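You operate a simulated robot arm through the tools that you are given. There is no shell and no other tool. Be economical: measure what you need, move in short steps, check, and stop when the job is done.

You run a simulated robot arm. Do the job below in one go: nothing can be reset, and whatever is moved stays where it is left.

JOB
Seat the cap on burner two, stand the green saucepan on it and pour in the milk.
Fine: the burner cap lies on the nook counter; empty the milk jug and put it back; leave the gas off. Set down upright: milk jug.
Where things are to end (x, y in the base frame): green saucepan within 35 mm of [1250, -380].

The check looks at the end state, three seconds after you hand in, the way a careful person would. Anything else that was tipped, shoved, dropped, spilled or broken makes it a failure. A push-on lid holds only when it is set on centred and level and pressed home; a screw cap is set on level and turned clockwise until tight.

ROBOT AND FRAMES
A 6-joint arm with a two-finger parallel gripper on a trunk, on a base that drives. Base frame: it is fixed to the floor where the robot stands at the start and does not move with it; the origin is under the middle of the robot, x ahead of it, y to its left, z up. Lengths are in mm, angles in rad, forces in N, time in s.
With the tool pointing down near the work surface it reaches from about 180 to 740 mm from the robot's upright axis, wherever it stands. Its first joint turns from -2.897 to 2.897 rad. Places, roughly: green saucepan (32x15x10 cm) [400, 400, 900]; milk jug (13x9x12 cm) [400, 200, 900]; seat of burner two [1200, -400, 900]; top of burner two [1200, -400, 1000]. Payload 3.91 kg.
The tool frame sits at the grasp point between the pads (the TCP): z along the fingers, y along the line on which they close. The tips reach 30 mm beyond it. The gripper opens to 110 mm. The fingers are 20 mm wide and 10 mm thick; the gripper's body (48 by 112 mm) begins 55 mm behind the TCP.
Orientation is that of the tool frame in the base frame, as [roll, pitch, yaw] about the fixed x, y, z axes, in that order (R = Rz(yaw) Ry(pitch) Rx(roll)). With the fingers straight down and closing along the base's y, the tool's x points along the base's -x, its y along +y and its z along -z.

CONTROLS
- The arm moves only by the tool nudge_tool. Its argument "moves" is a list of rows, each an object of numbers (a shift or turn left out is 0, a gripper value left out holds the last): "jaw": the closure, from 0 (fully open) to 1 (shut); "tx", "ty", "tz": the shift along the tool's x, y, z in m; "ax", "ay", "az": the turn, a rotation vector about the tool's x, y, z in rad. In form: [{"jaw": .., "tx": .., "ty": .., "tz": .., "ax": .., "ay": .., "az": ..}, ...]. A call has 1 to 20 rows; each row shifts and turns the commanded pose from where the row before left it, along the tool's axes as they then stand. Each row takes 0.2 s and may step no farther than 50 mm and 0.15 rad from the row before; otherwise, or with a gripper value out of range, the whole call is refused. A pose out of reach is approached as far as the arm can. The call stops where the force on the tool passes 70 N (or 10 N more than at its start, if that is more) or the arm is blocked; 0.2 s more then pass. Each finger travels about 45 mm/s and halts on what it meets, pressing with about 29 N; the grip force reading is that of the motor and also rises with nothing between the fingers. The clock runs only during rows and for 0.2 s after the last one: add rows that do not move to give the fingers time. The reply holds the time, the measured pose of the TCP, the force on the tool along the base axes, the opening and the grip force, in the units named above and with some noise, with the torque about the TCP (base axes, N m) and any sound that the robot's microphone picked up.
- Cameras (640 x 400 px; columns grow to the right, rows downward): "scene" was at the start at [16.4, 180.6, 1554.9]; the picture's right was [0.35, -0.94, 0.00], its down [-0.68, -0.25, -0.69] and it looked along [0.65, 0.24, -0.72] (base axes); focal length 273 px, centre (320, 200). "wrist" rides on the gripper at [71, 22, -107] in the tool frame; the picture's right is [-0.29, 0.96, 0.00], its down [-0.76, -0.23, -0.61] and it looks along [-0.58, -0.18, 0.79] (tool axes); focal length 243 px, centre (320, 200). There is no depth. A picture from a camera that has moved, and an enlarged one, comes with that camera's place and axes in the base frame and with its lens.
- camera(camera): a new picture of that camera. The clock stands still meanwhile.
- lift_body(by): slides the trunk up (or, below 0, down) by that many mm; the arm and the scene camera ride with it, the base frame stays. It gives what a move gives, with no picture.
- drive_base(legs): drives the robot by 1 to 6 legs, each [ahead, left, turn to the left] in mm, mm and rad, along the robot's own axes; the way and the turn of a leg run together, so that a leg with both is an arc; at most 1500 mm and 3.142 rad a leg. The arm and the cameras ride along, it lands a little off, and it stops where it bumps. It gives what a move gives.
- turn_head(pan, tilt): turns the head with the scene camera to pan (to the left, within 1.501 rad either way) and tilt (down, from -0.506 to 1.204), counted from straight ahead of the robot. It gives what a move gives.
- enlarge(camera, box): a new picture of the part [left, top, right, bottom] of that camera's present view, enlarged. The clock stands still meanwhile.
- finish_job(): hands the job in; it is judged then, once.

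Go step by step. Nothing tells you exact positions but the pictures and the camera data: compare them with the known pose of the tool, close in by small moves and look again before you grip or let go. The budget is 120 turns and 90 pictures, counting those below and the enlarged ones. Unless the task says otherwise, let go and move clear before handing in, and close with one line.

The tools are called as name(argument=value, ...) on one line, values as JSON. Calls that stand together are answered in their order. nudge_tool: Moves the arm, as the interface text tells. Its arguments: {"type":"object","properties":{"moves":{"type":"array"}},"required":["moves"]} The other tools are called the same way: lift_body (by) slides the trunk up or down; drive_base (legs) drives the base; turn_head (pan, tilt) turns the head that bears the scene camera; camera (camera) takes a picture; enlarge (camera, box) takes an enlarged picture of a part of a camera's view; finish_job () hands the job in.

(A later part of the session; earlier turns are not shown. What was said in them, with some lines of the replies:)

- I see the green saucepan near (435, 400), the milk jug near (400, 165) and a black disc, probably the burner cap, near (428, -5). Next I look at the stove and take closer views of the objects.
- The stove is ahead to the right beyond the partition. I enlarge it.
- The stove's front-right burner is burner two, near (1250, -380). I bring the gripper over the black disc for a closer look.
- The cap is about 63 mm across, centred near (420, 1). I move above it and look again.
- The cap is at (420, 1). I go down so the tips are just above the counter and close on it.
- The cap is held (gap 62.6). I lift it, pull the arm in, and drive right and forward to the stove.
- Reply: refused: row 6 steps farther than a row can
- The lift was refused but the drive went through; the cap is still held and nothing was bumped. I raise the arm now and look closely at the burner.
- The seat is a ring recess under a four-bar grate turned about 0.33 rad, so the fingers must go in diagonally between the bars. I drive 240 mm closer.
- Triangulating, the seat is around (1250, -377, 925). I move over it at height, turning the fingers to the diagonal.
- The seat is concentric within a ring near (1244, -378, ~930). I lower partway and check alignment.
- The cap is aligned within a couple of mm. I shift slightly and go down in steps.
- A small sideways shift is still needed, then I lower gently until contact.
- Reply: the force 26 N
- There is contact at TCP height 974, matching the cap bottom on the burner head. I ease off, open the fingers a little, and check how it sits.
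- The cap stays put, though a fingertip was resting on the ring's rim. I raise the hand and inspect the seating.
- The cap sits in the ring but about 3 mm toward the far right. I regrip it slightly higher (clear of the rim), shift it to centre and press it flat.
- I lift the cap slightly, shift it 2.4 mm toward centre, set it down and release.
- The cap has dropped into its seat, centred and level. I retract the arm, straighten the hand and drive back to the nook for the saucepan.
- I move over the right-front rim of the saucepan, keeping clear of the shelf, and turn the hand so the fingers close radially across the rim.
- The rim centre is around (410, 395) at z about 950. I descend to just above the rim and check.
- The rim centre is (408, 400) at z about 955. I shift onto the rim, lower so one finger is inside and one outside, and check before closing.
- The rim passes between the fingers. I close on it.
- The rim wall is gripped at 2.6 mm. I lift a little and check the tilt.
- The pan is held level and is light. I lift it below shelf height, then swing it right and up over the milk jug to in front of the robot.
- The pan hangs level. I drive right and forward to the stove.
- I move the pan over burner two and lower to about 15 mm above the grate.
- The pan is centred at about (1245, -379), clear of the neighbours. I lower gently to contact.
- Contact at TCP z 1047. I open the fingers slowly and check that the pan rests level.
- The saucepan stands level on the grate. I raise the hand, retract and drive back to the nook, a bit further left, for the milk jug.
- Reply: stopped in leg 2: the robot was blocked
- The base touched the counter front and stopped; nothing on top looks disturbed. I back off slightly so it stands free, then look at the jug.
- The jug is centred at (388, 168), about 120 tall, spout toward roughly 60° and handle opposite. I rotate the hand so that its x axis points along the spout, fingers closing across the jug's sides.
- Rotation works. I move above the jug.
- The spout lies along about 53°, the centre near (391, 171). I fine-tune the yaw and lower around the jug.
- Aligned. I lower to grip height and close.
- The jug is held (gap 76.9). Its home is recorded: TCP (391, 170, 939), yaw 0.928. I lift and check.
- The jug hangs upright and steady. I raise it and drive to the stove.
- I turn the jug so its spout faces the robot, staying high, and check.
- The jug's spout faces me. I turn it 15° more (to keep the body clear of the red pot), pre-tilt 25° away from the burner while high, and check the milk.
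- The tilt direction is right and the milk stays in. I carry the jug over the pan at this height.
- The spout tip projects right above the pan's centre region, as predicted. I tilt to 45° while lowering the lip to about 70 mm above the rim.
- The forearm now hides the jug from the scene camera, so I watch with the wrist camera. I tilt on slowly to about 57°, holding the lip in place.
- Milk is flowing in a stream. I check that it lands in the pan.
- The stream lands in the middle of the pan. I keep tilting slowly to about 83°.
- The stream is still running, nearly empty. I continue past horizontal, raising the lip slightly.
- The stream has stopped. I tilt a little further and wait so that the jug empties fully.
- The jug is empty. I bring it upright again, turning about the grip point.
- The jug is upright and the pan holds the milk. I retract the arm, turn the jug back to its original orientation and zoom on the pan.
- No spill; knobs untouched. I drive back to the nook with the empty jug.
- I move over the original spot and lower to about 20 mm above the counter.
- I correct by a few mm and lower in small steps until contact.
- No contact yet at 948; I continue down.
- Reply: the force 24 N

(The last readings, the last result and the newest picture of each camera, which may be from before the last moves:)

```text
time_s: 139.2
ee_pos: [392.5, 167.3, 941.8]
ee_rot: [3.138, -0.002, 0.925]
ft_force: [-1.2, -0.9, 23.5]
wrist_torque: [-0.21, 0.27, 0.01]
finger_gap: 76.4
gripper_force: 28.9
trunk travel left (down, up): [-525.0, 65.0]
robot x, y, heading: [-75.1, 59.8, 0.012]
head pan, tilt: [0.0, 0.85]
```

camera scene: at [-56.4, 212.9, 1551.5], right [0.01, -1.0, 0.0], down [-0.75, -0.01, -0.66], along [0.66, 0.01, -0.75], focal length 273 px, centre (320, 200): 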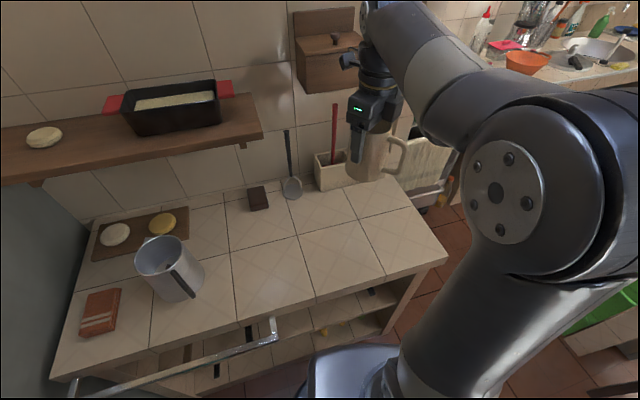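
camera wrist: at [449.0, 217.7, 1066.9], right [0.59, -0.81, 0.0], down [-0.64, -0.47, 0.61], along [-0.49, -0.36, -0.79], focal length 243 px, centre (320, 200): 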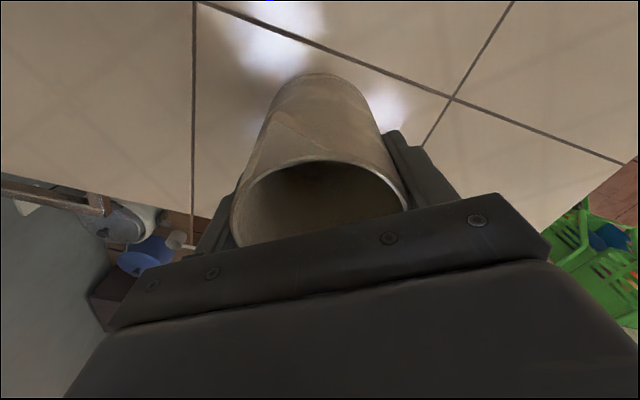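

The jug touches the counter. I ease off 1.5 mm and open the fingers gently, then rise straight up.

nudge_tool(moves=[{"tz": -0.0012}, {}, {"jaw": 0.28}, {"jaw": 0.22}, {"jaw": 0.1}, {"jaw": 0.0}, {}, {}, {"tz": -0.03}, {"tz": -0.04}, {"tz": -0.04}, {"tz": -0.04}, {"tz": -0.04}, {}])

camera(camera="wrist")

camera(camera="scene")

```text
time_s: 142.2
ee_pos: [391.3, 167.0, 1130.1]
ee_rot: [3.141, -0.001, 0.926]
ft_force: [0.8, -0.4, -0.2]
wrist_torque: [0.0, 0.04, -0.01]
finger_gap: 110.4
gripper_force: 0.1
trunk travel left (down, up): [-525.0, 65.0]
robot x, y, heading: [-74.8, 62.9, 0.013]
head pan, tilt: [0.0, 0.85]
```

```text
15 pictures are left
camera wrist: at [451.1, 211.6, 1237.3], right [0.59, -0.81, 0.0], down [-0.64, -0.47, 0.61], along [-0.49, -0.36, -0.79], focal length 243 px, centre (320, 200)
```

wrist: 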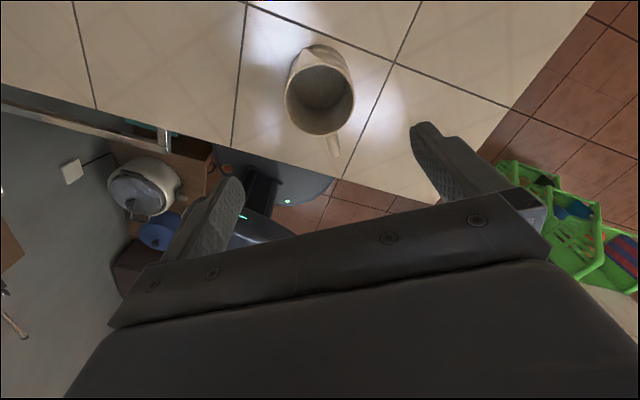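

```text
14 pictures are left
camera scene: at [-56.7, 212.8, 1551.5], right [0.01, -1.0, 0.0], down [-0.75, -0.01, -0.66], along [0.66, 0.01, -0.75], focal length 273 px, centre (320, 200)
```

scene: 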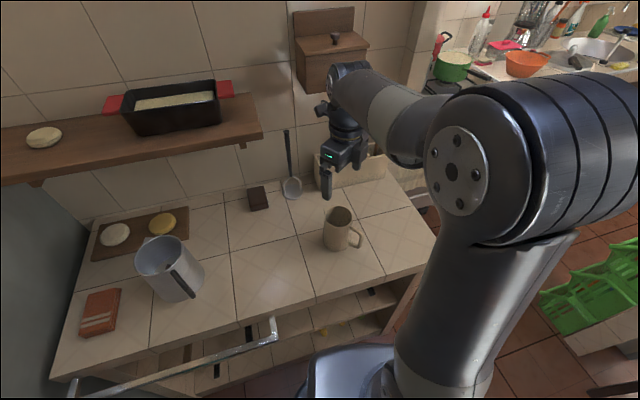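

The jug stands upright and empty in its old place. I check one small yellow item under the counter and the pan before handing in.

enlarge(camera="scene", box=[180, 280, 420, 390])

enlarge(camera="scene", box=[410, 30, 510, 110])

```text
2.67 times, centred on (300, 335) of scene
camera zoom: at [-56.7, 212.8, 1551.5], right [0.01, -1.0, 0.0], down [-0.75, -0.01, -0.66], along [0.66, 0.01, -0.75], focal length 729 px, centre (373, -160)
```

zoom: 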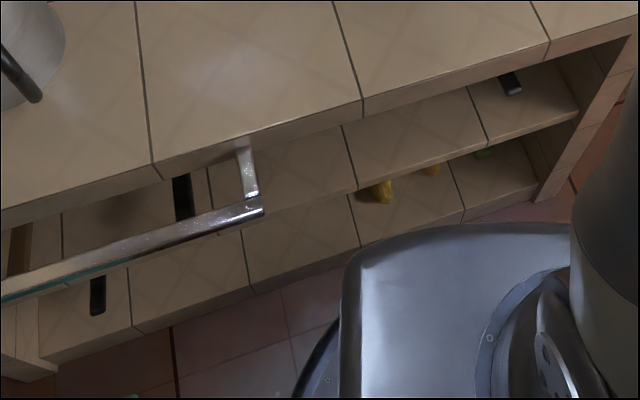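

```text
5.00 times, centred on (460, 70) of scene
camera zoom: at [-56.7, 212.8, 1551.5], right [0.01, -1.0, 0.0], down [-0.75, -0.01, -0.66], along [0.66, 0.01, -0.75], focal length 1367 px, centre (-380, 850)
```

zoom: 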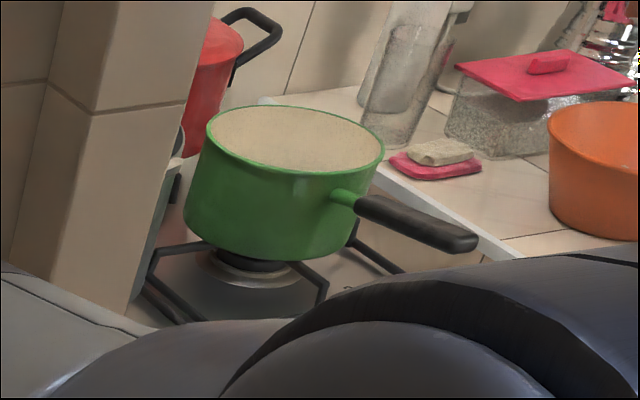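

Everything is in place: the cap is seated, the pan is level on burner two with the milk in it, and the empty jug is back upright. The items under the counter are just stored things, so I hand in.

finish_job()

```text
The job is handed in.
```

The job is handed in: the cap is seated on burner two and the green saucepan stands on it at about (1245, -380) with the milk in it. The empty jug is back upright in its place and the gas was left off; the base bumped the nook counter once, with no visible effect.
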